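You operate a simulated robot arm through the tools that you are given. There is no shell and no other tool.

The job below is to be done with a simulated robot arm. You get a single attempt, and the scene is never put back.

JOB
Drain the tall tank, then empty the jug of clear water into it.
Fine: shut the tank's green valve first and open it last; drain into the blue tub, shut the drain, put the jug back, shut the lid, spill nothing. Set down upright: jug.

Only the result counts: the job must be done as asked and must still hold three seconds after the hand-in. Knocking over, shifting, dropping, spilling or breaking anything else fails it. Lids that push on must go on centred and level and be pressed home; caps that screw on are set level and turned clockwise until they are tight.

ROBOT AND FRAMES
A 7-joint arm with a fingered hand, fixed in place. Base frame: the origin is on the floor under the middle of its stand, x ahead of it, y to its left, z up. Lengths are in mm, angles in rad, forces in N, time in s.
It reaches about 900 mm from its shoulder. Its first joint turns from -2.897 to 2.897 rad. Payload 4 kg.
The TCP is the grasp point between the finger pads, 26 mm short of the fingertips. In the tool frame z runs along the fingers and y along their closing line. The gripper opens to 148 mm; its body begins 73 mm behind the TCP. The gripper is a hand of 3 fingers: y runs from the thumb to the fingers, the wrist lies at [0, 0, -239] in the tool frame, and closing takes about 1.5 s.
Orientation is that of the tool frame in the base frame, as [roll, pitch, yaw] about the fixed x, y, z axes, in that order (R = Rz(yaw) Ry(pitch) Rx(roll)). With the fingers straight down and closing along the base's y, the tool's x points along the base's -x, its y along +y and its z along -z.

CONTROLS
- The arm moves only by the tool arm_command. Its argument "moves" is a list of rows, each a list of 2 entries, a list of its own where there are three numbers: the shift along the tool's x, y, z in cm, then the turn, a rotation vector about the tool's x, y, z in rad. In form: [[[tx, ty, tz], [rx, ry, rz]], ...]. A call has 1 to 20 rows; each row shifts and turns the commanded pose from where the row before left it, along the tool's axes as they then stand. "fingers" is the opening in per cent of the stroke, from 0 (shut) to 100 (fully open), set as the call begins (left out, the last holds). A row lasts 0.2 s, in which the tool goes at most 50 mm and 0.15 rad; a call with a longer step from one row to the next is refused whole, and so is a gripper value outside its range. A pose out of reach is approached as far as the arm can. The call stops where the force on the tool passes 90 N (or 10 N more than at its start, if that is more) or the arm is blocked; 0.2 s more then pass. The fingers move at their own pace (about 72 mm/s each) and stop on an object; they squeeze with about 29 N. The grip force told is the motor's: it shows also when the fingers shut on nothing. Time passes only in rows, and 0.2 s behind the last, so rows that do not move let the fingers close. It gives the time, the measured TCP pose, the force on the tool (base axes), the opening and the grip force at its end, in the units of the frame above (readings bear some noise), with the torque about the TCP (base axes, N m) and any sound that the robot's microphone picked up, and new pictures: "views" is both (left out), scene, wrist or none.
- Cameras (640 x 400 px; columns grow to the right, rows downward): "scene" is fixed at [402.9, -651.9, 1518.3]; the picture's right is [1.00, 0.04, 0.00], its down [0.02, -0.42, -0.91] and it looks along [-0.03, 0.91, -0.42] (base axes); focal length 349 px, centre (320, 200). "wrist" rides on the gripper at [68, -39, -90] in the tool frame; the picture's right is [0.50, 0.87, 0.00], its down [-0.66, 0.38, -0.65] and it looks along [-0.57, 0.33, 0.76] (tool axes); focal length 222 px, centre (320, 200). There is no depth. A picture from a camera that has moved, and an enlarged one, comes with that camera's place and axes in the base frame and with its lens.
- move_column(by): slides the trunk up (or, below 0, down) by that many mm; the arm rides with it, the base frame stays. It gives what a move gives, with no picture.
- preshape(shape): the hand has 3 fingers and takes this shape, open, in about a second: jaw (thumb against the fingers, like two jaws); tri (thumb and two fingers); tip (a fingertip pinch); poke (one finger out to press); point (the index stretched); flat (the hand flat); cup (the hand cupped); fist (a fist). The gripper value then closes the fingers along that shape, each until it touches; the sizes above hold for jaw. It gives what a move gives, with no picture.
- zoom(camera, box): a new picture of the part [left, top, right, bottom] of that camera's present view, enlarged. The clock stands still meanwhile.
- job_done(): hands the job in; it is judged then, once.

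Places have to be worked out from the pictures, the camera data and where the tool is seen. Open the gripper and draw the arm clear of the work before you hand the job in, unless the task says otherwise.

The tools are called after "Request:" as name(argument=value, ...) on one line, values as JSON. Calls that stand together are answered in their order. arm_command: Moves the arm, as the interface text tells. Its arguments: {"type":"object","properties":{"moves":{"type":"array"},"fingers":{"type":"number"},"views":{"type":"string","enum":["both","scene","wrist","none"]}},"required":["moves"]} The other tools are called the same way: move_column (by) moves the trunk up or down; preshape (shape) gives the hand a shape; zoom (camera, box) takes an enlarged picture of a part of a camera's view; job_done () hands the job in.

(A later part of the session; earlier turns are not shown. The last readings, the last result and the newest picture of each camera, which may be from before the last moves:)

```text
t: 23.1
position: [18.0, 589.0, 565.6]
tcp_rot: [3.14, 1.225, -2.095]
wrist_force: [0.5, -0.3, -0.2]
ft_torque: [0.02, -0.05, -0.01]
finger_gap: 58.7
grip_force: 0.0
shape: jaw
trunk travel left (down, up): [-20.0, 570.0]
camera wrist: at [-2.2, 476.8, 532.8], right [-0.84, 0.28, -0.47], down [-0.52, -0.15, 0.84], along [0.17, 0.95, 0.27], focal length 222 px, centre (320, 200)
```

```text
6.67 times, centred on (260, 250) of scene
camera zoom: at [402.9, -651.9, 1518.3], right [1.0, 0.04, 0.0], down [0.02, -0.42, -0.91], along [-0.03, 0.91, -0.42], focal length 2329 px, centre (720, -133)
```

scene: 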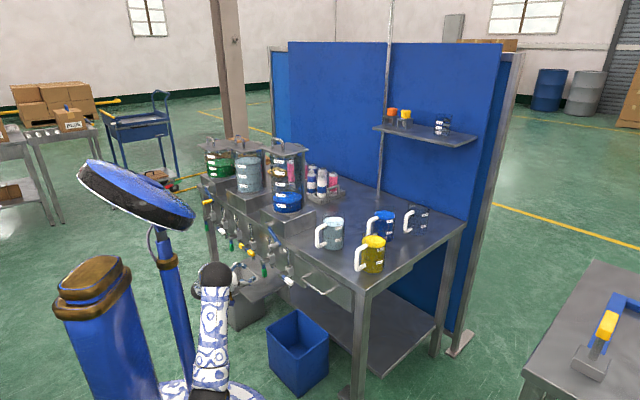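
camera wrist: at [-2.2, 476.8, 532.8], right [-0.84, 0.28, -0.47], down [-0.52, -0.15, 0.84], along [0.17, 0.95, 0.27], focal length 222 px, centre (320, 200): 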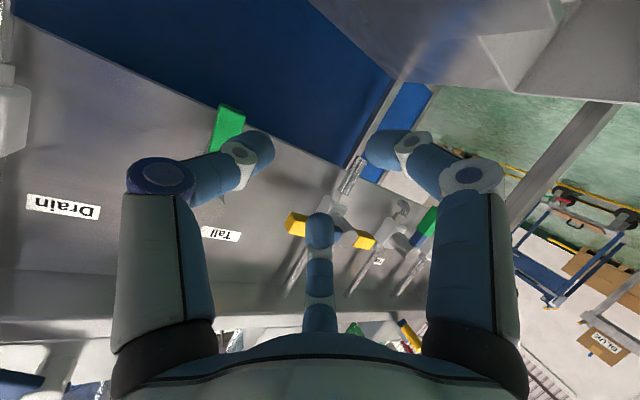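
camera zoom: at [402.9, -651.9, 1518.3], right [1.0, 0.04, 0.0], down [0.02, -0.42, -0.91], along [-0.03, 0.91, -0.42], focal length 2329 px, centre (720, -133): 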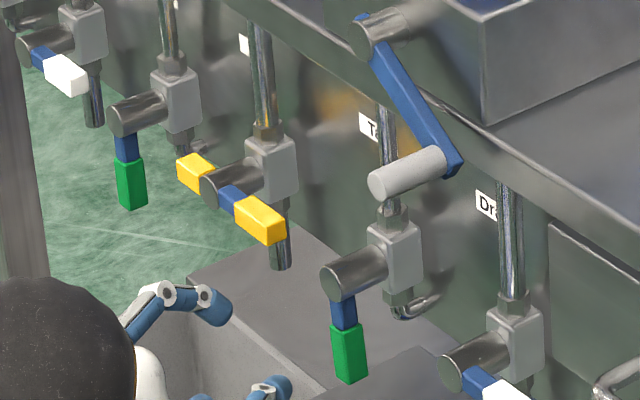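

At 40 % the digits are hook-shaped, so gripping the handle and turning it about the valve axis is better than pushing. I first test in free air whether the wrist can roll by about 90° about the valve direction.

Request:
arm_command(moves=[[[0, 0, 0], [0.0462, 0.0362, -0.127]], [[0, 0, 0], [0.0462, 0.0362, -0.127]], [[0, 0, 0], [0.0462, 0.0362, -0.127]], [[0, 0, 0], [0.0462, 0.0362, -0.127]], [[0, 0, 0], [0.0462, 0.0362, -0.127]], [[0, 0, 0], [0.0462, 0.0362, -0.127]], [[0, 0, 0], [0.0462, 0.0362, -0.127]], [[0, 0, 0], [0.0462, 0.0362, -0.127]], [[0, 0, 0], [0.0462, 0.0362, -0.127]], [[0, 0, 0], [0.0462, 0.0362, -0.127]], [[0, 0, 0], [0.0462, 0.0362, -0.127]]])

```text
t: 25.4
position: [36.0, 590.5, 573.6]
tcp_rot: [-1.824, -0.045, -1.15]
wrist_force: [-0.6, -0.9, -0.8]
ft_torque: [0.01, -0.01, 0.01]
finger_gap: 58.6
grip_force: 0.0
shape: jaw
trunk travel left (down, up): [-20.0, 570.0]
camera wrist: at [-9.6, 499.9, 637.5], right [0.02, -0.58, -0.82], down [-0.93, 0.29, -0.23], along [0.37, 0.76, -0.53], focal length 222 px, centre (320, 200)
```

scene: 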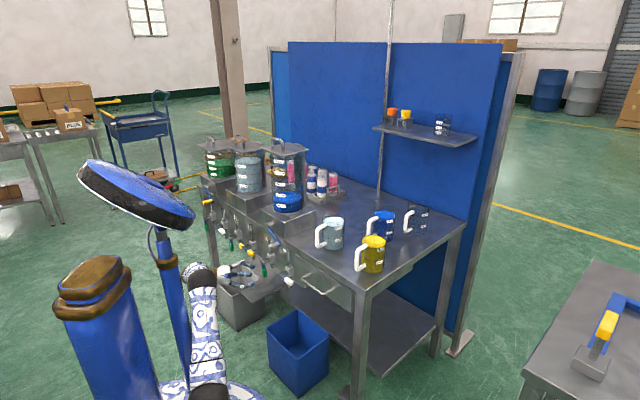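
wrist: 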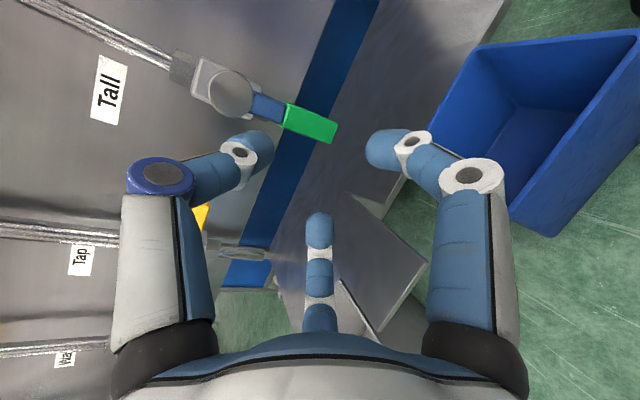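

The roll worked, but the position is about 20 mm off. I let it settle to see whether that is lag or a limit.

Request:
arm_command(moves=[[[0, 0, 0], [0, 0, 0]], [[0, 0, 0], [0, 0, 0]]], views="none")

```text
t: 26.1
position: [35.3, 591.1, 572.2]
tcp_rot: [-1.823, -0.047, -1.151]
wrist_force: [0.3, -0.3, -0.5]
ft_torque: [0.01, -0.01, 0.03]
finger_gap: 58.9
grip_force: 0.1
shape: jaw
trunk travel left (down, up): [-20.0, 570.0]
```

Settled with a steady ~18 mm offset, so this roll is at a joint limit. I roll back the other way, through the start and 60° beyond, to find a roll from which the 90° turn stays well inside the range.

Request:
arm_command(moves=[[[0, 0, 0], [-0.0462, -0.0362, 0.127]], [[0, 0, 0], [-0.0462, -0.0362, 0.127]], [[0, 0, 0], [-0.0462, -0.0362, 0.127]], [[0, 0, 0], [-0.0462, -0.0362, 0.127]], [[0, 0, 0], [-0.0462, -0.0362, 0.127]], [[0, 0, 0], [-0.0462, -0.0362, 0.127]], [[0, 0, 0], [-0.0462, -0.0362, 0.127]], [[0, 0, 0], [-0.0462, -0.0362, 0.127]], [[0, 0, 0], [-0.0462, -0.0362, 0.127]], [[0, 0, 0], [-0.0462, -0.0362, 0.127]], [[0, 0, 0], [-0.0462, -0.0362, 0.127]]], views="none")

Request:
arm_command(moves=[[[0, 0, 0], [-0.0462, -0.0362, 0.127]], [[0, 0, 0], [-0.0462, -0.0362, 0.127]], [[0, 0, 0], [-0.0462, -0.0362, 0.127]], [[0, 0, 0], [-0.0462, -0.0362, 0.127]], [[0, 0, 0], [-0.0462, -0.0362, 0.127]], [[0, 0, 0], [-0.0462, -0.0362, 0.127]], [[0, 0, 0], [-0.0462, -0.0362, 0.127]], [[0, 0, 0], [0, 0, 0]]])

```text
t: 28.4
position: [16.1, 588.1, 567.1]
tcp_rot: [3.134, 1.224, -2.1]
wrist_force: [-0.1, 0.0, -0.4]
ft_torque: [0.03, -0.01, 0.01]
finger_gap: 59.0
grip_force: 0.1
shape: jaw
trunk travel left (down, up): [-20.0, 570.0]
```

```text
t: 30.2
position: [19.1, 589.8, 566.7]
tcp_rot: [1.555, 0.638, 2.78]
wrist_force: [0.1, 1.4, 0.3]
ft_torque: [-0.01, 0.01, 0.0]
finger_gap: 58.9
grip_force: 0.1
shape: jaw
trunk travel left (down, up): [-20.0, 570.0]
camera wrist: at [-42.5, 516.4, 493.5], right [-0.86, 0.31, 0.4], down [0.06, -0.73, 0.69], along [0.5, 0.61, 0.61], focal length 222 px, centre (320, 200)
```

scene: 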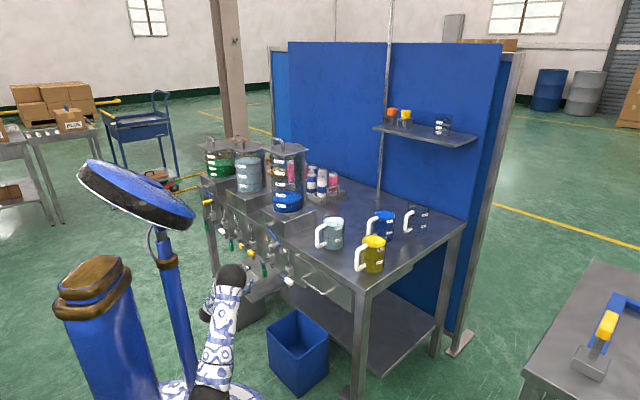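
wrist: 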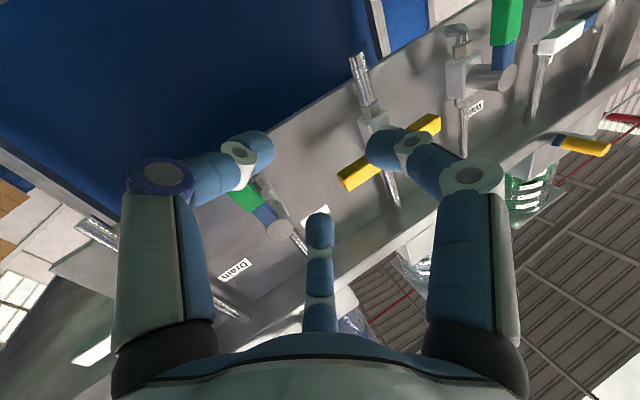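

Rolling this way holds position well. In this roll one digit lies to the left, so I can hook the handle with it and carry it around. I move right and turn the tool so it is exactly square to the table front.

Request:
arm_command(moves=[[[-2.63, -1.64, -1.42], [0, 0, 0]], [[-2.63, -1.64, -1.42], [0, 0, 0]], [[0, 0, 0], [0.0644, -0.0861, -0.0011]], [[0, 0, 0], [0.0644, -0.0861, -0.0011]], [[0, 0, 0], [0.0644, -0.0861, -0.0011]], [[0, 0, 0], [0.0644, -0.0861, -0.0011]], [[0, 0, 0], [0, 0, 0]]], fingers=60)

Request:
zoom(camera="scene", box=[210, 220, 306, 280])

```text
t: 31.9
position: [66.0, 541.2, 568.3]
tcp_rot: [1.559, 0.639, 2.354]
wrist_force: [-0.6, -0.2, -0.8]
ft_torque: [-0.03, -0.03, 0.01]
finger_gap: 88.3
grip_force: 0.1
shape: jaw
trunk travel left (down, up): [-20.0, 570.0]
camera wrist: at [-18.5, 499.8, 497.0], right [-0.65, 0.64, 0.4], down [-0.25, -0.68, 0.69], along [0.71, 0.35, 0.61], focal length 222 px, centre (320, 200)
```

scene: 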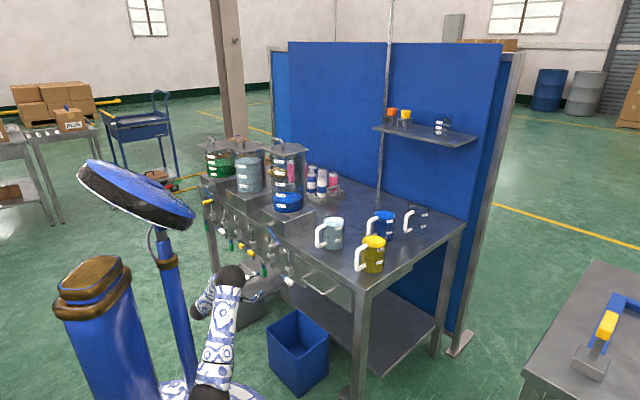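
wrist: 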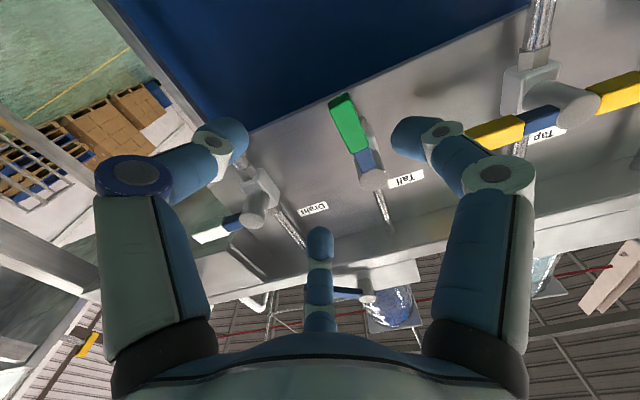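

```text
6.67 times, centred on (258, 250) of scene
camera zoom: at [402.9, -651.9, 1518.3], right [1.0, 0.04, 0.0], down [0.02, -0.42, -0.91], along [-0.03, 0.91, -0.42], focal length 2329 px, centre (733, -133)
```

zoom: 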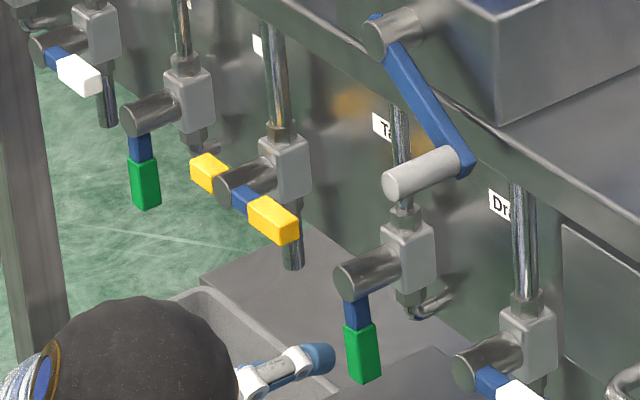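

Now square to the front: TCP at u≈-336, n≈429, z≈568. The view puts the green axis at u≈-364, z≈625 and the handle at z≈572, with the left digit about 5 mm left of the handle. I move straight in 67 mm so the digits straddle the handle.

Request:
arm_command(moves=[[[0.05, 0.16, 2.23], [0, 0, 0]], [[0.05, 0.16, 2.23], [0, 0, 0]], [[0.05, 0.16, 2.23], [0, 0, 0]], [[0, 0, 0], [0, 0, 0]]])

Request:
zoom(camera="scene", box=[210, 220, 306, 280])

Request:
zoom(camera="wrist", box=[240, 40, 480, 190])

```text
t: 32.9
position: [111.3, 590.7, 573.5]
tcp_rot: [1.557, 0.638, 2.354]
wrist_force: [-0.3, 0.2, 0.3]
ft_torque: [0.02, -0.02, 0.01]
finger_gap: 88.2
grip_force: 0.1
shape: jaw
trunk travel left (down, up): [-20.0, 570.0]
camera wrist: at [25.9, 549.9, 500.6], right [-0.66, 0.64, 0.4], down [-0.25, -0.68, 0.69], along [0.71, 0.35, 0.61], focal length 222 px, centre (320, 200)
```

scene: 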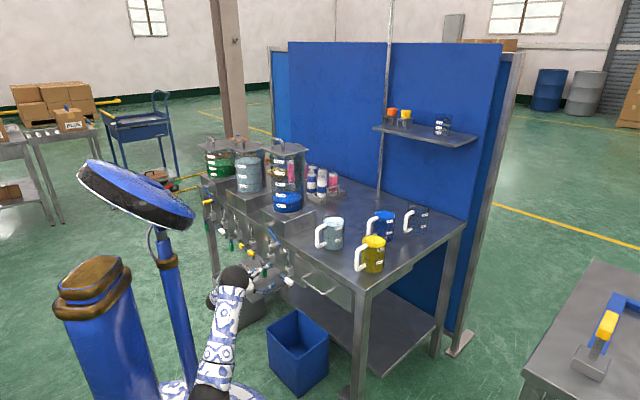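
wrist: 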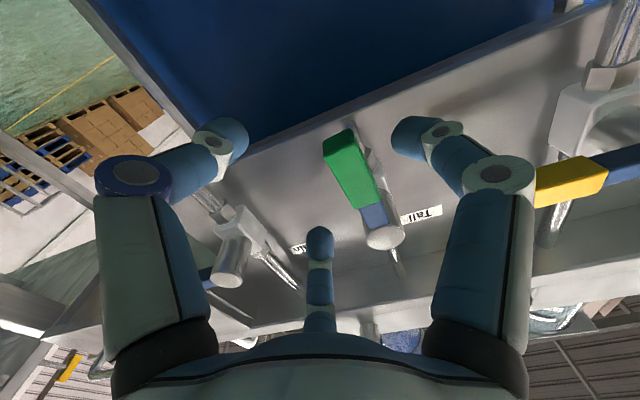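

```text
6.67 times, centred on (258, 250) of scene
camera zoom: at [402.9, -651.9, 1518.3], right [1.0, 0.04, 0.0], down [0.02, -0.42, -0.91], along [-0.03, 0.91, -0.42], focal length 2329 px, centre (733, -133)
```

zoom: 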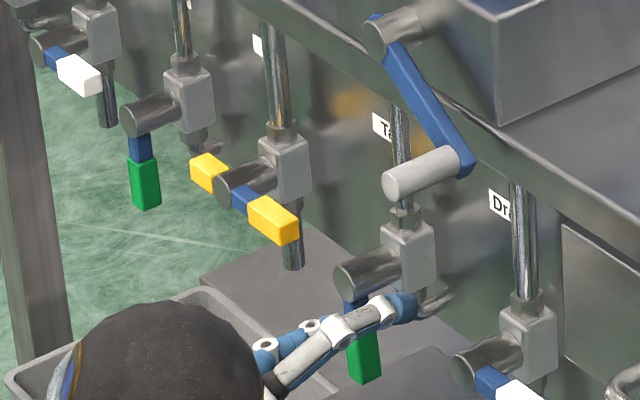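

```text
2.67 times, centred on (360, 115) of wrist
camera zoom: at [25.9, 549.9, 500.6], right [-0.66, 0.64, 0.4], down [-0.25, -0.68, 0.69], along [0.71, 0.35, 0.61], focal length 592 px, centre (213, 427)
```

zoom: 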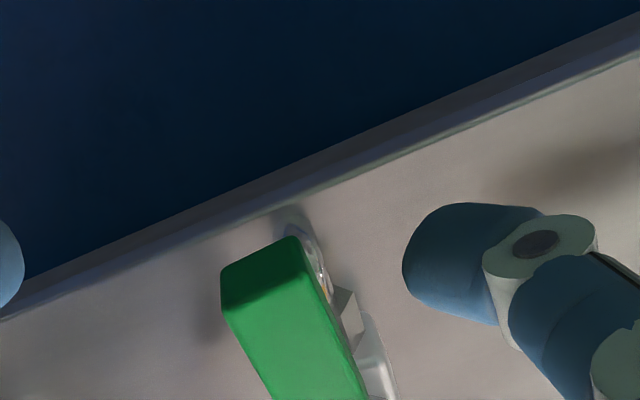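

No contact and the handle is nicely straddled; the axis is at u≈-364.5, z≈625. I start turning the hand about that axis (counter-clockwise as seen from the robot), in stages, to carry the handle to the right.

Request:
arm_command(moves=[[[-0.798, -0.087, 0], [0, 0, -0.14]], [[-0.798, -0.087, 0], [0, 0, -0.14]], [[-0.798, -0.087, 0], [0, 0, -0.14]], [[0, 0, 0], [0, 0, 0]]])

Request:
zoom(camera="scene", box=[210, 220, 306, 280])

```text
t: 33.9
position: [122.2, 577.6, 589.7]
tcp_rot: [1.549, 1.058, 2.344]
wrist_force: [-1.4, 1.0, -1.2]
ft_torque: [0.0, 0.0, 0.02]
finger_gap: 89.9
grip_force: 0.0
shape: jaw
trunk travel left (down, up): [-20.0, 570.0]
camera wrist: at [60.7, 514.0, 510.3], right [-0.71, 0.7, -0.01], down [-0.47, -0.46, 0.75], along [0.52, 0.54, 0.66], focal length 222 px, centre (320, 200)
```

scene: 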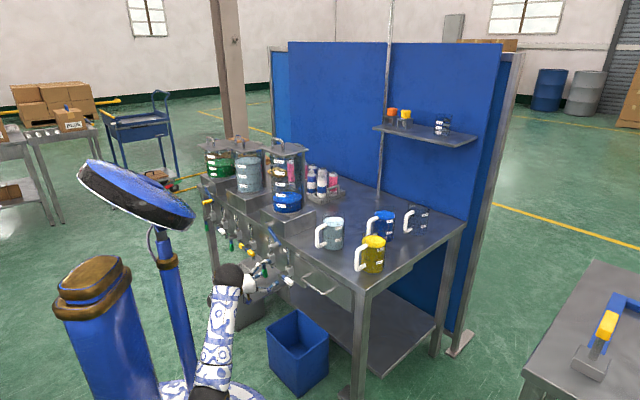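
wrist: 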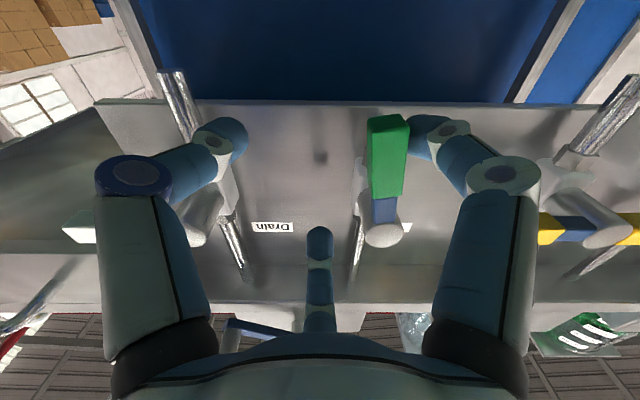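

```text
6.67 times, centred on (258, 250) of scene
camera zoom: at [402.9, -651.9, 1518.3], right [1.0, 0.04, 0.0], down [0.02, -0.42, -0.91], along [-0.03, 0.91, -0.42], focal length 2329 px, centre (733, -133)
```

zoom: 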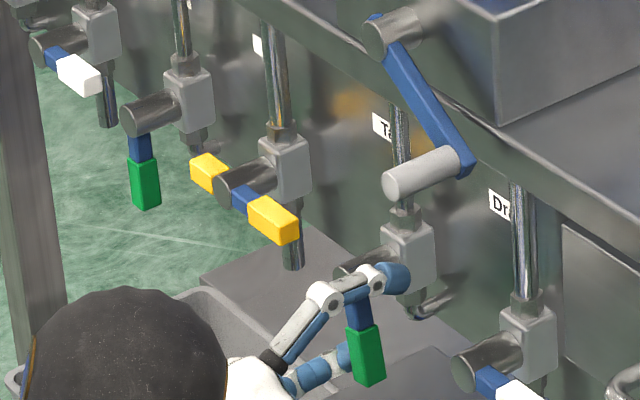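

The left digit has just reached the handle (about 2 N). I carry on turning.

Request:
arm_command(moves=[[[-0.798, -0.087, 0], [0, 0, -0.14]], [[-0.798, -0.087, 0], [0, 0, -0.14]], [[0, 0, 0], [0, 0, 0]]])

Request:
zoom(camera="scene", box=[210, 220, 306, 280])

```text
t: 34.6
position: [127.0, 573.3, 602.8]
tcp_rot: [1.526, 1.34, 2.318]
wrist_force: [-0.8, 0.9, 0.1]
ft_torque: [0.02, 0.03, 0.07]
finger_gap: 89.6
grip_force: 0.2
shape: jaw
trunk travel left (down, up): [-20.0, 570.0]
camera wrist: at [81.3, 493.5, 526.2], right [-0.68, 0.68, -0.29], down [-0.62, -0.32, 0.72], along [0.39, 0.67, 0.63], focal length 222 px, centre (320, 200)
```

scene: 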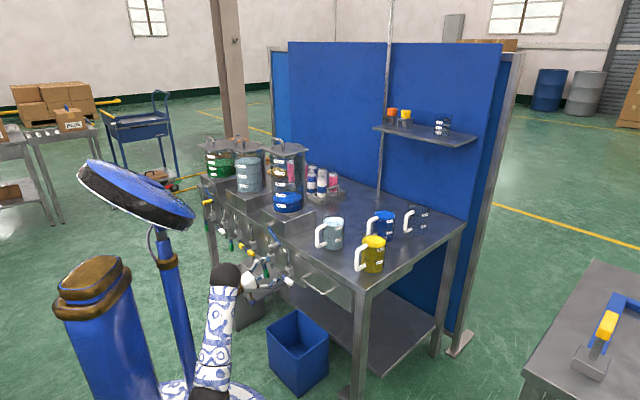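
wrist: 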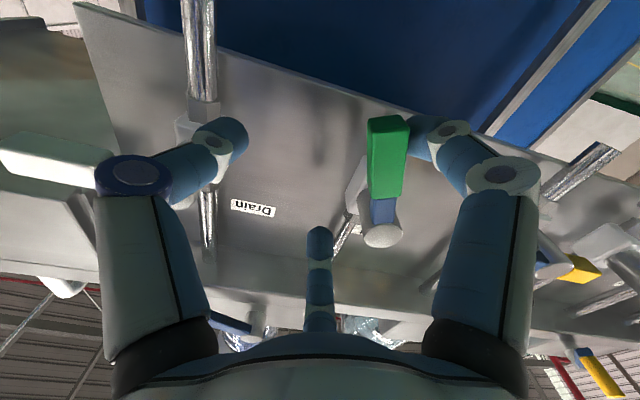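

```text
6.67 times, centred on (258, 250) of scene
camera zoom: at [402.9, -651.9, 1518.3], right [1.0, 0.04, 0.0], down [0.02, -0.42, -0.91], along [-0.03, 0.91, -0.42], focal length 2329 px, centre (733, -133)
```

zoom: 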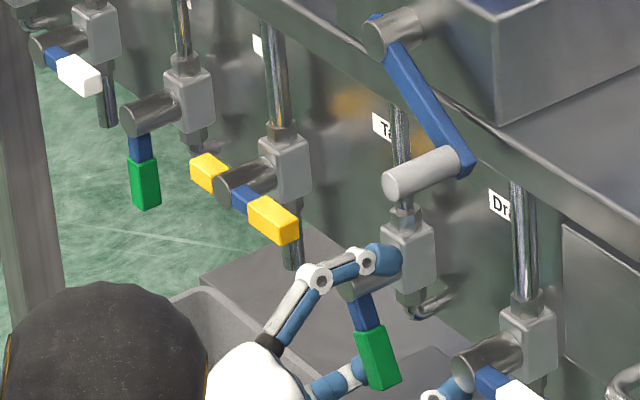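

The lever turns with the hand at about 1 N. To keep the thumb clear of the neighbouring drain valve as the hand goes round, I partly close the fingers (this also pushes the handle on a little).

Request:
arm_command(moves=[[[0, 0, 0], [0, 0, 0]], [[0, 0, 0], [0, 0, 0]], [[0, 0, 0], [0, 0, 0]]], fingers=35)

Request:
zoom(camera="scene", box=[210, 220, 306, 280])

```text
t: 35.5
position: [127.9, 572.9, 602.8]
tcp_rot: [1.525, 1.338, 2.317]
wrist_force: [-0.2, 1.5, -1.7]
ft_torque: [-0.06, -0.02, 0.0]
finger_gap: 53.4
grip_force: 0.1
shape: jaw
trunk travel left (down, up): [-20.0, 570.0]
camera wrist: at [81.3, 493.7, 526.1], right [-0.68, 0.68, -0.29], down [-0.62, -0.32, 0.72], along [0.39, 0.67, 0.63], focal length 222 px, centre (320, 200)
```

scene: 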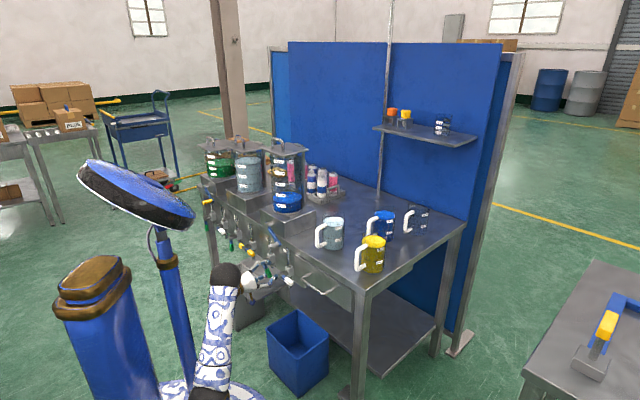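
wrist: 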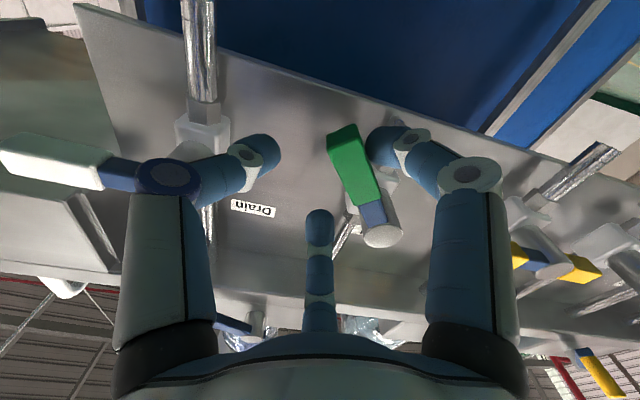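

```text
6.67 times, centred on (258, 250) of scene
camera zoom: at [402.9, -651.9, 1518.3], right [1.0, 0.04, 0.0], down [0.02, -0.42, -0.91], along [-0.03, 0.91, -0.42], focal length 2329 px, centre (733, -133)
```

zoom: 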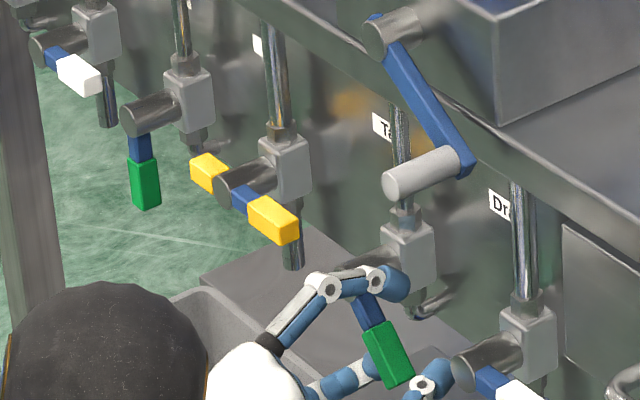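

The handle has moved further and nothing else is touched. I continue the turn with a slight shift to the left to keep the thumb off the drain shaft.

Request:
arm_command(moves=[[[-0.73, 0.21, 0], [0, 0, -0.14]], [[-0.73, 0.21, 0], [0, 0, -0.14]], [[0, 0, 0], [0, 0, 0]]])

Request:
zoom(camera="scene", box=[210, 220, 306, 280])

```text
t: 36.2
position: [127.4, 574.3, 616.9]
tcp_rot: [-1.371, 1.52, -0.58]
wrist_force: [-0.3, 0.1, -2.3]
ft_torque: [-0.05, 0.04, 0.0]
finger_gap: 53.3
grip_force: 0.1
shape: jaw
trunk travel left (down, up): [-20.0, 570.0]
camera wrist: at [94.2, 481.0, 550.5], right [-0.59, 0.59, -0.54], down [-0.76, -0.18, 0.63], along [0.28, 0.78, 0.56], focal length 222 px, centre (320, 200)
```

scene: 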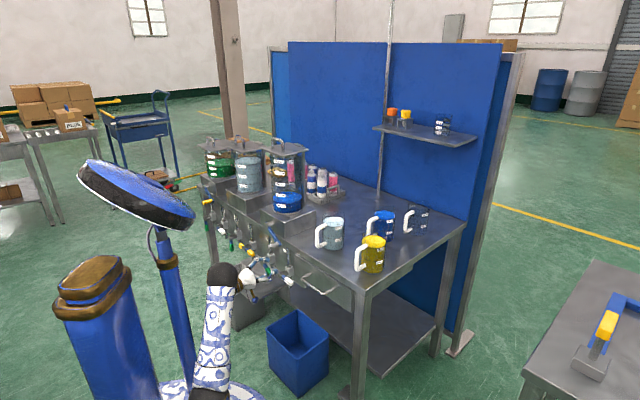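
wrist: 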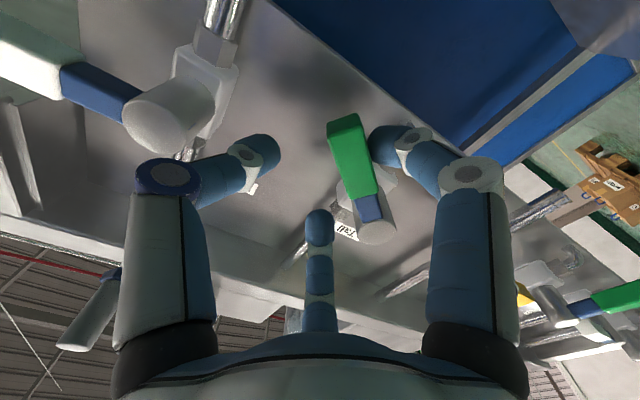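

```text
6.67 times, centred on (258, 250) of scene
camera zoom: at [402.9, -651.9, 1518.3], right [1.0, 0.04, 0.0], down [0.02, -0.42, -0.91], along [-0.03, 0.91, -0.42], focal length 2329 px, centre (733, -133)
```

zoom: 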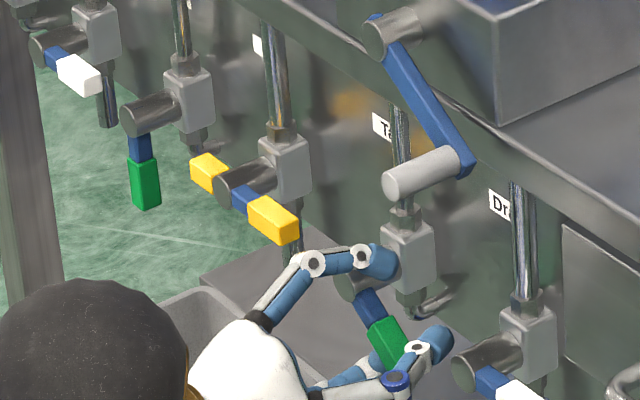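

The lever is past halfway and the thumb is rising clear of the drain shaft. I continue.

Request:
arm_command(moves=[[[-0.798, -0.087, 0], [0, 0, -0.14]], [[-0.798, -0.087, 0], [0, 0, -0.14]], [[-0.798, -0.087, 0], [0, 0, -0.14]], [[0, 0, 0], [0, 0, 0]]])

Request:
zoom(camera="scene", box=[210, 220, 306, 280])

```text
t: 37.2
position: [126.9, 575.6, 641.1]
tcp_rot: [-1.545, 1.102, -0.759]
wrist_force: [0.8, -0.3, -1.5]
ft_torque: [-0.07, 0.03, -0.02]
finger_gap: 53.6
grip_force: 0.1
shape: jaw
trunk travel left (down, up): [-20.0, 570.0]
camera wrist: at [109.8, 466.0, 597.7], right [-0.38, 0.39, -0.84], down [-0.91, -0.02, 0.41], along [0.14, 0.92, 0.37], focal length 222 px, centre (320, 200)
```

scene: 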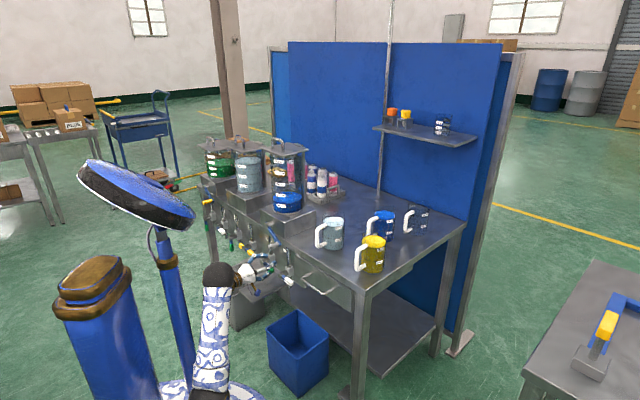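
wrist: 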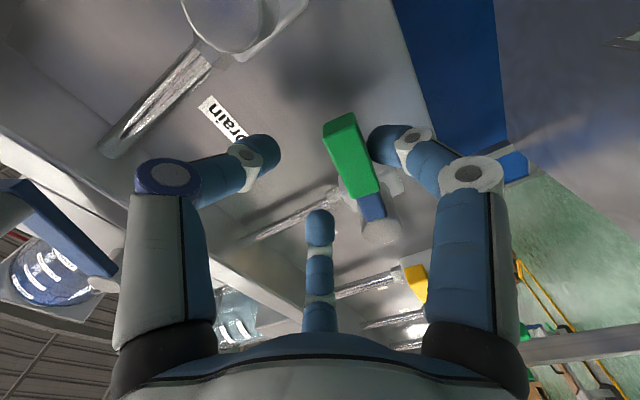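

```text
6.67 times, centred on (258, 250) of scene
camera zoom: at [402.9, -651.9, 1518.3], right [1.0, 0.04, 0.0], down [0.02, -0.42, -0.91], along [-0.03, 0.91, -0.42], focal length 2329 px, centre (733, -133)
```

zoom: 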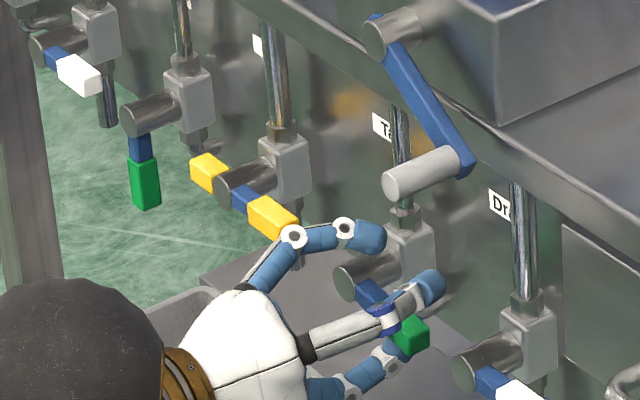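

Nearly horizontal now. Two more steps, then I check the force and angle.

Request:
arm_command(moves=[[[-0.798, -0.087, 0], [0, 0, -0.14]], [[-0.798, -0.087, 0], [0, 0, -0.14]], [[0, 0, 0], [0, 0, 0]]])

Request:
zoom(camera="scene", box=[210, 220, 306, 280])

```text
t: 38.0
position: [119.6, 580.0, 658.0]
tcp_rot: [-1.558, 0.821, -0.771]
wrist_force: [0.5, -3.2, -8.1]
ft_torque: [-0.12, 0.18, -0.05]
finger_gap: 58.7
grip_force: 0.1
shape: jaw
trunk travel left (down, up): [-20.0, 570.0]
camera wrist: at [110.5, 463.9, 632.9], right [-0.2, 0.21, -0.96], down [-0.98, 0.04, 0.22], along [0.09, 0.98, 0.2], focal length 222 px, centre (320, 200)
```

scene: 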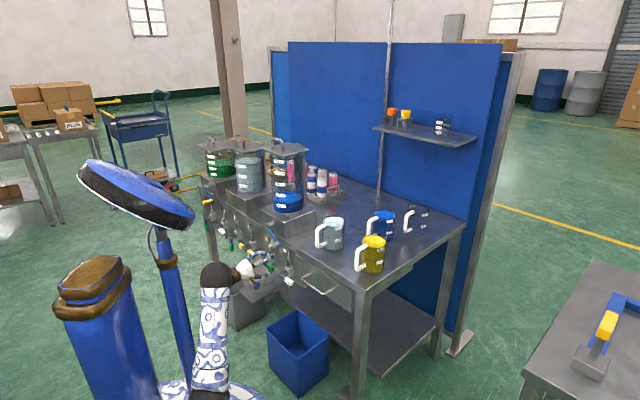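
wrist: 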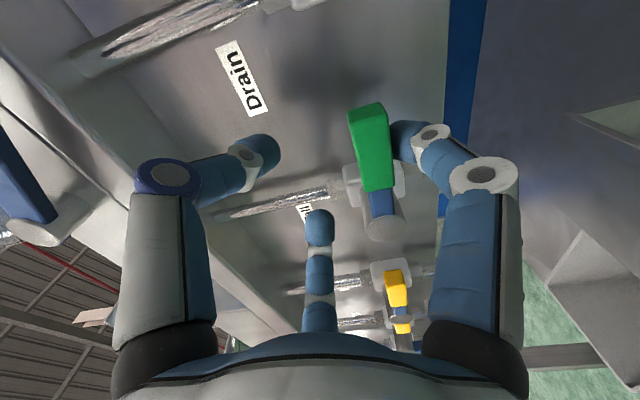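

```text
6.67 times, centred on (258, 250) of scene
camera zoom: at [402.9, -651.9, 1518.3], right [1.0, 0.04, 0.0], down [0.02, -0.42, -0.91], along [-0.03, 0.91, -0.42], focal length 2329 px, centre (733, -133)
```

zoom: 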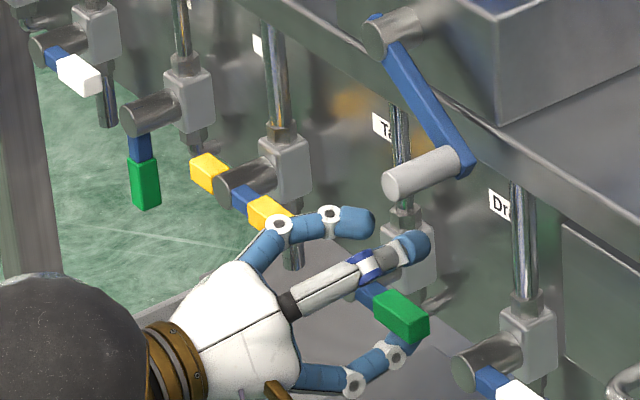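

The reading rose to about 8 N upward resistance and the digit was pushed back: the green lever has reached its stop, horizontal like the other shut valves. I ease off and back straight out.

Request:
arm_command(moves=[[[0.39, 0.06, 0], [0, 0, 0.07]], [[0, 0, -3], [0, 0, 0]], [[0, 0, -3.5], [0, 0, 0]], [[0, 0, -2], [0, 0, 0]]])

Request:
zoom(camera="scene", box=[210, 220, 306, 280])

Request:
zoom(camera="wrist", box=[160, 0, 480, 200])

```text
t: 39.0
position: [63.2, 515.9, 654.5]
tcp_rot: [-1.553, 0.894, -0.767]
wrist_force: [-0.8, 1.3, 0.1]
ft_torque: [-0.02, 0.0, 0.0]
finger_gap: 52.0
grip_force: 0.1
shape: jaw
trunk travel left (down, up): [-20.0, 570.0]
camera wrist: at [50.4, 400.9, 624.7], right [-0.25, 0.26, -0.93], down [-0.96, 0.03, 0.27], along [0.1, 0.96, 0.24], focal length 222 px, centre (320, 200)
```

scene: 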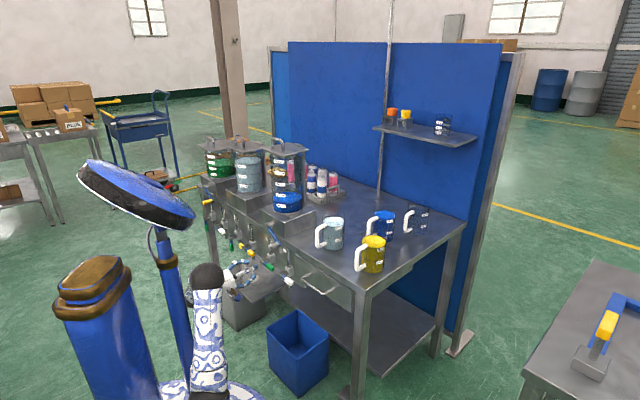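
wrist: 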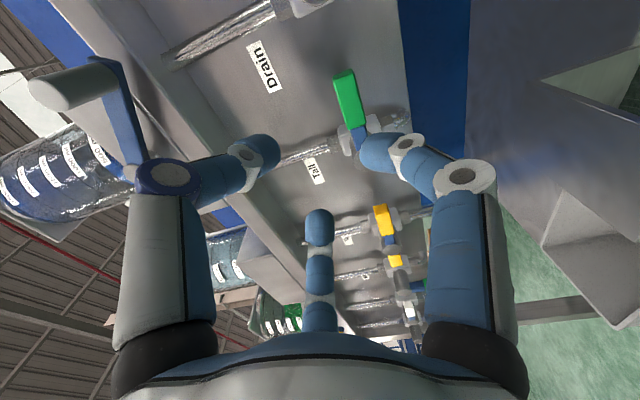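

```text
6.67 times, centred on (258, 250) of scene
camera zoom: at [402.9, -651.9, 1518.3], right [1.0, 0.04, 0.0], down [0.02, -0.42, -0.91], along [-0.03, 0.91, -0.42], focal length 2329 px, centre (733, -133)
```

zoom: 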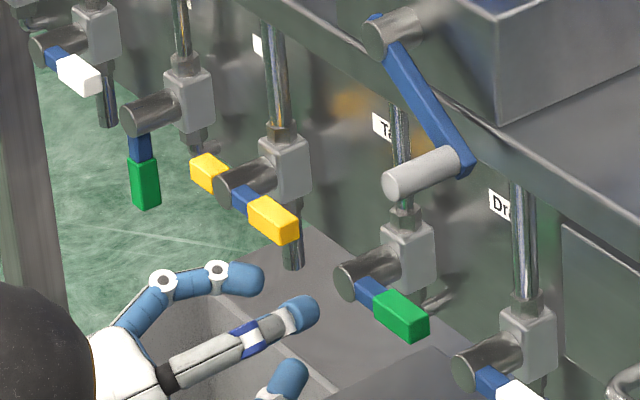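

```text
2.00 times, centred on (320, 100) of wrist
camera zoom: at [50.4, 400.9, 624.7], right [-0.25, 0.26, -0.93], down [-0.96, 0.03, 0.27], along [0.1, 0.96, 0.24], focal length 444 px, centre (320, 400)
```

zoom: 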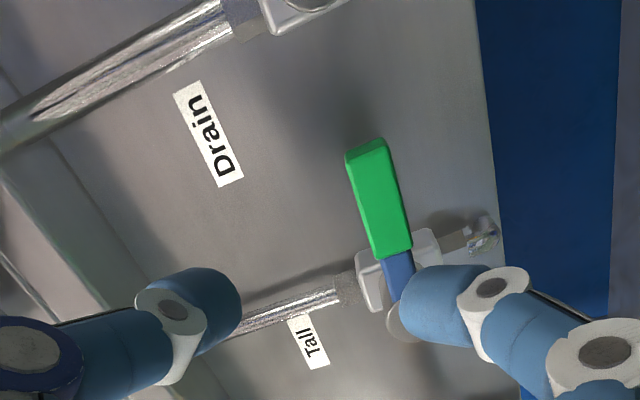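

The green valve is shut; its lever is parallel to the other shut levers. Next is the drain valve, whose axis I put at u≈-237, z≈622. I move the hand in front of it, with the thumb just above the white lever, to check alignment.

Request:
arm_command(moves=[[[3.85, -2.24, 0.7], [0, 0, 0]], [[3.85, -2.24, 0.7], [0, 0, 0]], [[0, 0, 0], [0, 0, -0.07]], [[0, 0, 0], [0, 0, 0]]])

Request:
zoom(camera="scene", box=[230, 230, 326, 290])

Request:
zoom(camera="wrist", box=[160, 0, 480, 200])

```text
t: 40.0
position: [132.7, 466.2, 622.4]
tcp_rot: [-1.555, 0.823, -0.767]
wrist_force: [0.2, 0.5, 0.6]
ft_torque: [0.01, 0.01, 0.02]
finger_gap: 52.0
grip_force: 0.1
shape: jaw
trunk travel left (down, up): [-20.0, 570.0]
camera wrist: at [122.0, 350.5, 597.8], right [-0.2, 0.21, -0.96], down [-0.98, 0.04, 0.22], along [0.09, 0.98, 0.2], focal length 222 px, centre (320, 200)
```

scene: 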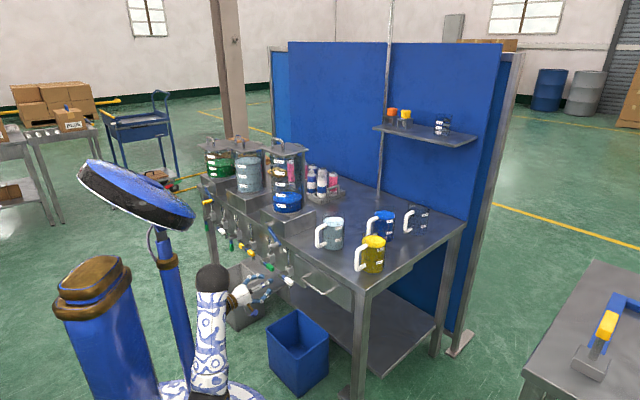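
wrist: 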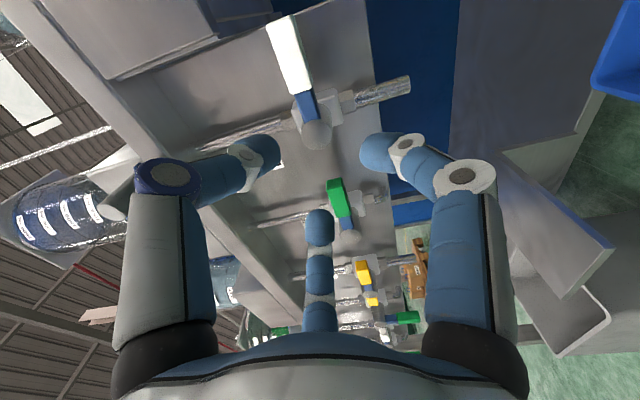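

```text
6.67 times, centred on (278, 260) of scene
camera zoom: at [402.9, -651.9, 1518.3], right [1.0, 0.04, 0.0], down [0.02, -0.42, -0.91], along [-0.03, 0.91, -0.42], focal length 2329 px, centre (600, -200)
```

zoom: 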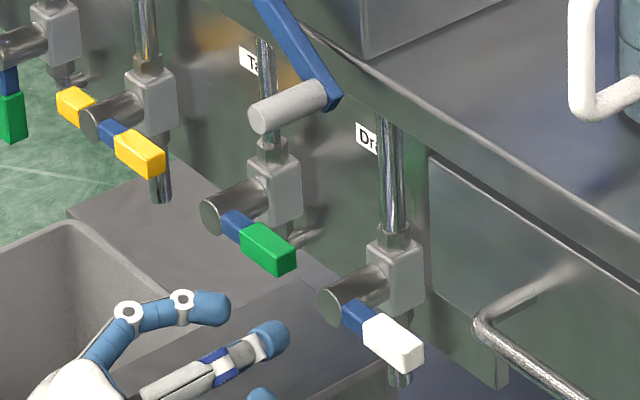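

```text
2.00 times, centred on (320, 100) of wrist
camera zoom: at [122.0, 350.5, 597.8], right [-0.2, 0.21, -0.96], down [-0.98, 0.04, 0.22], along [0.09, 0.98, 0.2], focal length 444 px, centre (320, 400)
```

zoom: 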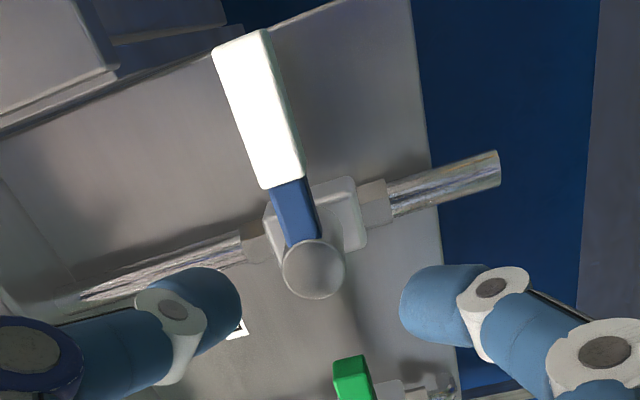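

The drain shaft is centred: I compute its axis at u≈-235.5, z≈623.5, with the TCP at (-235.8, 622.4). I close the digits a little, turn the thumb slightly higher above the white lever, and move straight in.

Request:
arm_command(moves=[[[0, 0, 0], [0, 0, -0.1]], [[0, 0, 0], [0, 0, 0]], [[0, 0, 2.4], [0, 0, 0]], [[0, 0, 2.4], [0, 0, 0]], [[0, 0, 2.3], [0, 0, 0]], [[0, 0, 0], [0, 0, 0]]], fingers=30)

Request:
zoom(camera="scene", box=[230, 230, 326, 290])

Request:
zoom(camera="wrist", box=[160, 0, 480, 200])

```text
t: 41.5
position: [180.4, 519.5, 620.5]
tcp_rot: [-1.556, 0.723, -0.773]
wrist_force: [1.3, -3.3, -0.2]
ft_torque: [0.02, 0.0, 0.08]
finger_gap: 44.0
grip_force: 0.0
shape: jaw
trunk travel left (down, up): [-20.0, 570.0]
camera wrist: at [171.8, 401.6, 604.1], right [-0.13, 0.15, -0.98], down [-0.99, 0.06, 0.14], along [0.08, 0.99, 0.14], focal length 222 px, centre (320, 200)
```

scene: 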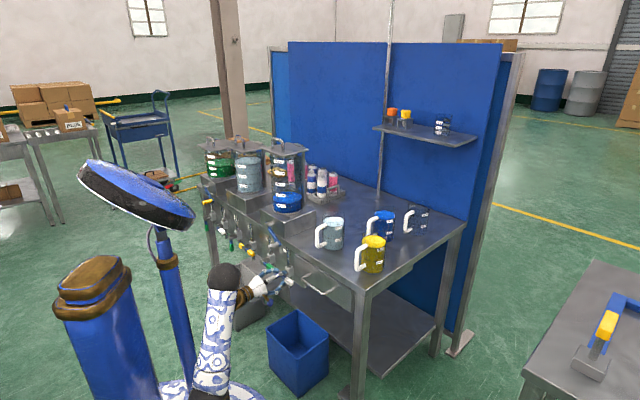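
wrist: 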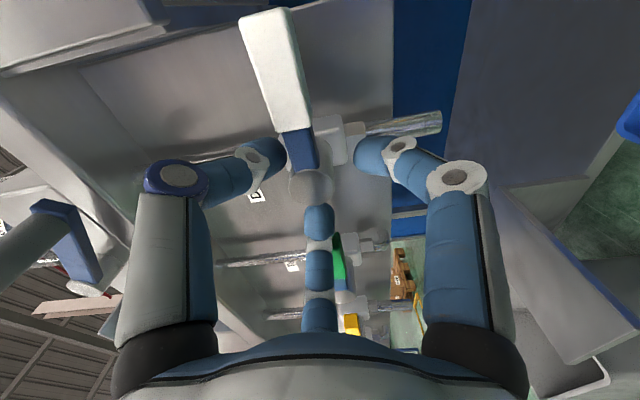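

```text
6.67 times, centred on (278, 260) of scene
camera zoom: at [402.9, -651.9, 1518.3], right [1.0, 0.04, 0.0], down [0.02, -0.42, -0.91], along [-0.03, 0.91, -0.42], focal length 2329 px, centre (600, -200)
```

zoom: 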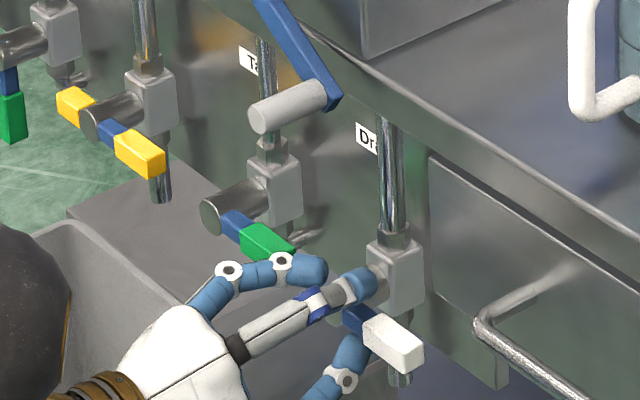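

```text
2.00 times, centred on (320, 100) of wrist
camera zoom: at [171.8, 401.6, 604.1], right [-0.13, 0.15, -0.98], down [-0.99, 0.06, 0.14], along [0.08, 0.99, 0.14], focal length 444 px, centre (320, 400)
```

zoom: 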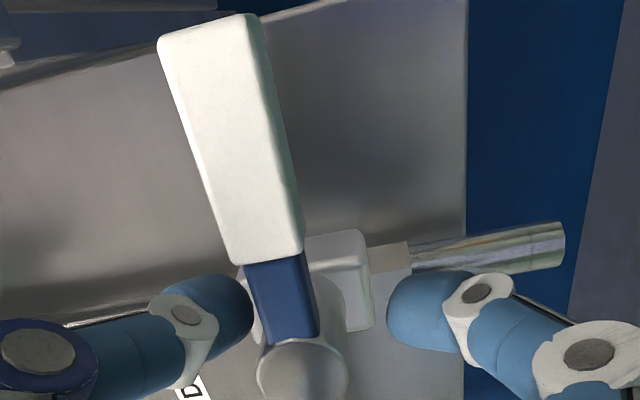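

A light 3 N force to the right: the left digit is brushing the end of the green handle. I shift 5 mm right, then start rotating clockwise about the drain axis so that the thumb pushes the white lever down.

Request:
arm_command(moves=[[[0.24, -0.48, 0], [0, 0, 0]], [[0, 0, 0], [0, 0, 0.12]], [[0, 0, 0], [0, 0, 0.12]], [[0, 0, 0], [0, 0, 0.12]], [[0, 0, 0], [0, 0, 0]]])

Request:
zoom(camera="scene", box=[230, 230, 326, 290])

Request:
zoom(camera="wrist", box=[160, 0, 480, 200])

```text
t: 42.6
position: [184.8, 515.3, 624.3]
tcp_rot: [-1.547, 1.084, -0.76]
wrist_force: [-0.2, 0.0, 0.5]
ft_torque: [-0.03, -0.02, 0.0]
finger_gap: 44.6
grip_force: 0.0
shape: jaw
trunk travel left (down, up): [-20.0, 570.0]
camera wrist: at [168.3, 405.5, 581.2], right [-0.37, 0.38, -0.85], down [-0.92, -0.02, 0.4], along [0.14, 0.92, 0.36], focal length 222 px, centre (320, 200)
```

scene: 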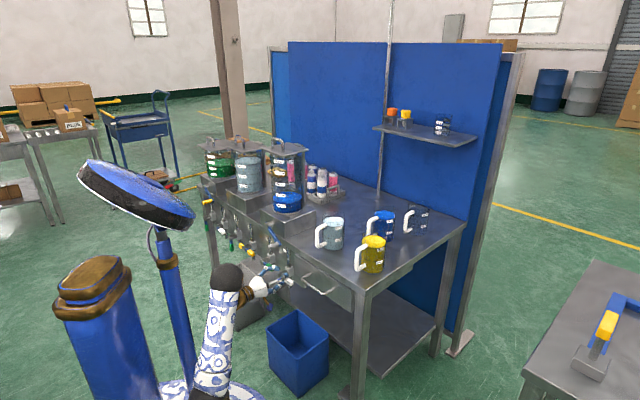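
wrist: 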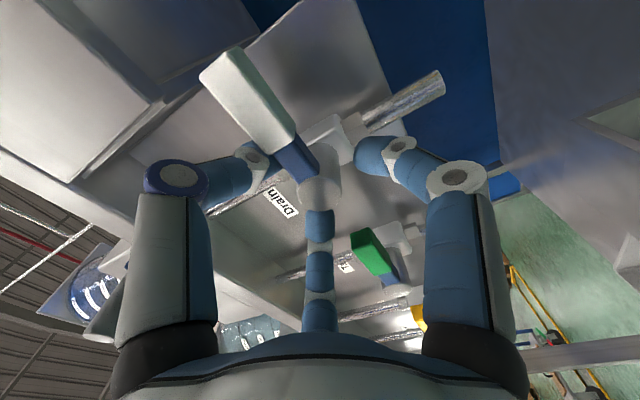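

```text
6.67 times, centred on (278, 260) of scene
camera zoom: at [402.9, -651.9, 1518.3], right [1.0, 0.04, 0.0], down [0.02, -0.42, -0.91], along [-0.03, 0.91, -0.42], focal length 2329 px, centre (600, -200)
```

zoom: 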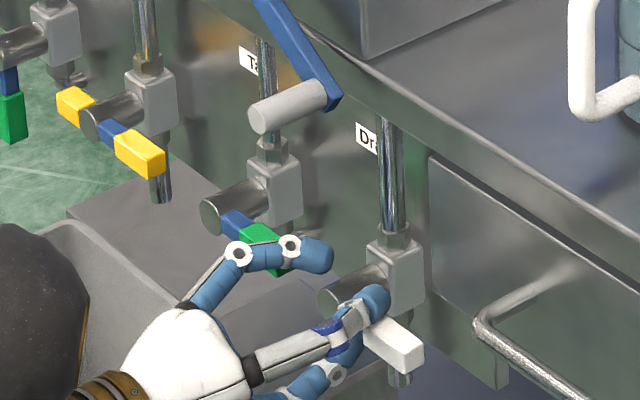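

```text
2.00 times, centred on (320, 100) of wrist
camera zoom: at [168.3, 405.5, 581.2], right [-0.37, 0.38, -0.85], down [-0.92, -0.02, 0.4], along [0.14, 0.92, 0.36], focal length 444 px, centre (320, 400)
```

zoom: 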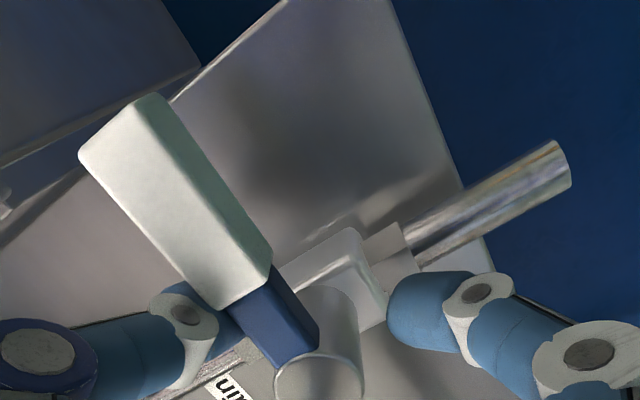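

No contact force yet; the thumb is just above the lever. I continue rotating.

Request:
arm_command(moves=[[[0, 0, 0], [0, 0, 0.12]], [[0, 0, 0], [0, 0, 0.12]], [[0, 0, 0], [0, 0, 0]]])

Request:
zoom(camera="scene", box=[230, 230, 326, 290])

Request:
zoom(camera="wrist", box=[160, 0, 480, 200])

```text
t: 43.5
position: [184.6, 515.7, 623.7]
tcp_rot: [-1.528, 1.324, -0.739]
wrist_force: [-1.3, 0.3, 2.2]
ft_torque: [-0.03, -0.09, 0.02]
finger_gap: 44.4
grip_force: 0.0
shape: jaw
trunk travel left (down, up): [-20.0, 570.0]
camera wrist: at [160.9, 413.8, 566.7], right [-0.51, 0.51, -0.7], down [-0.84, -0.1, 0.54], along [0.2, 0.85, 0.48], focal length 222 px, centre (320, 200)
```

scene: 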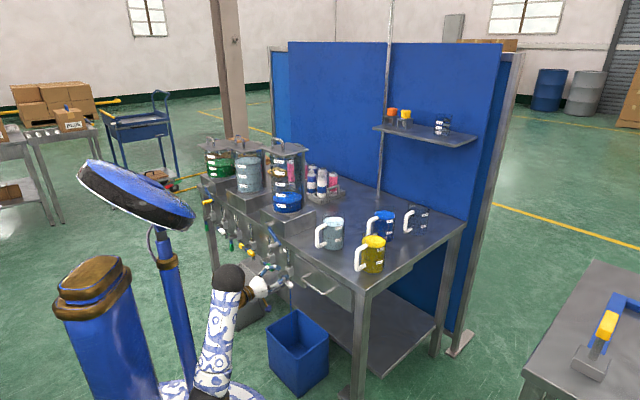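
wrist: 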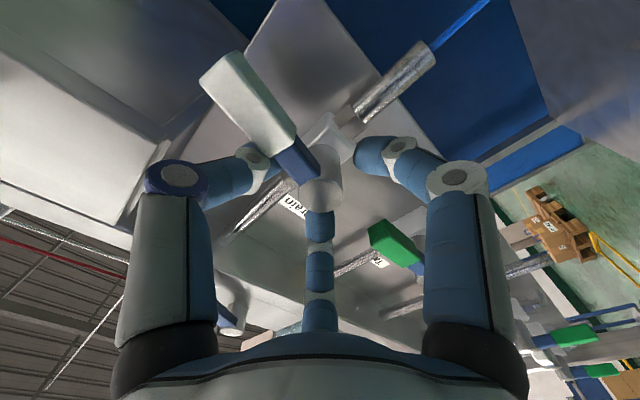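

```text
6.67 times, centred on (278, 260) of scene
camera zoom: at [402.9, -651.9, 1518.3], right [1.0, 0.04, 0.0], down [0.02, -0.42, -0.91], along [-0.03, 0.91, -0.42], focal length 2329 px, centre (600, -200)
```

zoom: 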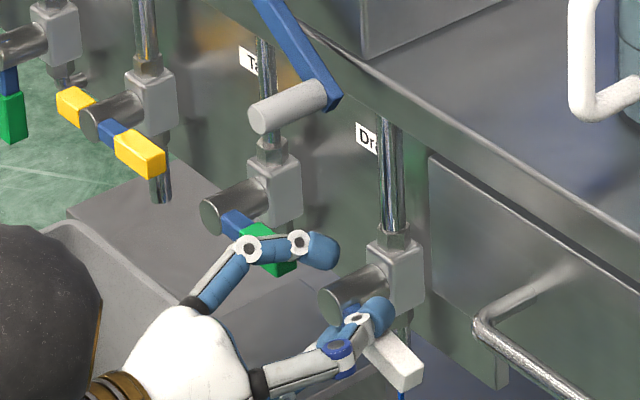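

```text
2.00 times, centred on (320, 100) of wrist
camera zoom: at [160.9, 413.8, 566.7], right [-0.51, 0.51, -0.7], down [-0.84, -0.1, 0.54], along [0.2, 0.85, 0.48], focal length 444 px, centre (320, 400)
```

zoom: 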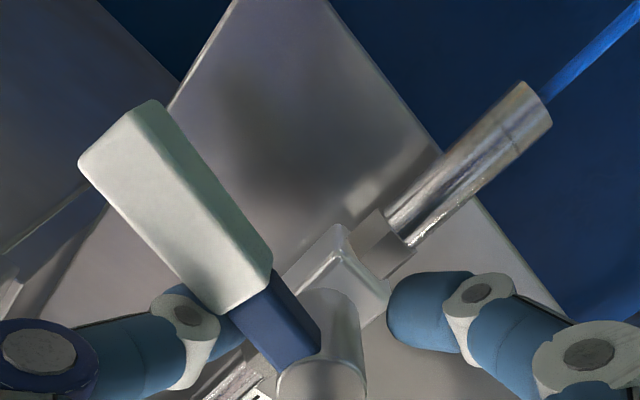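

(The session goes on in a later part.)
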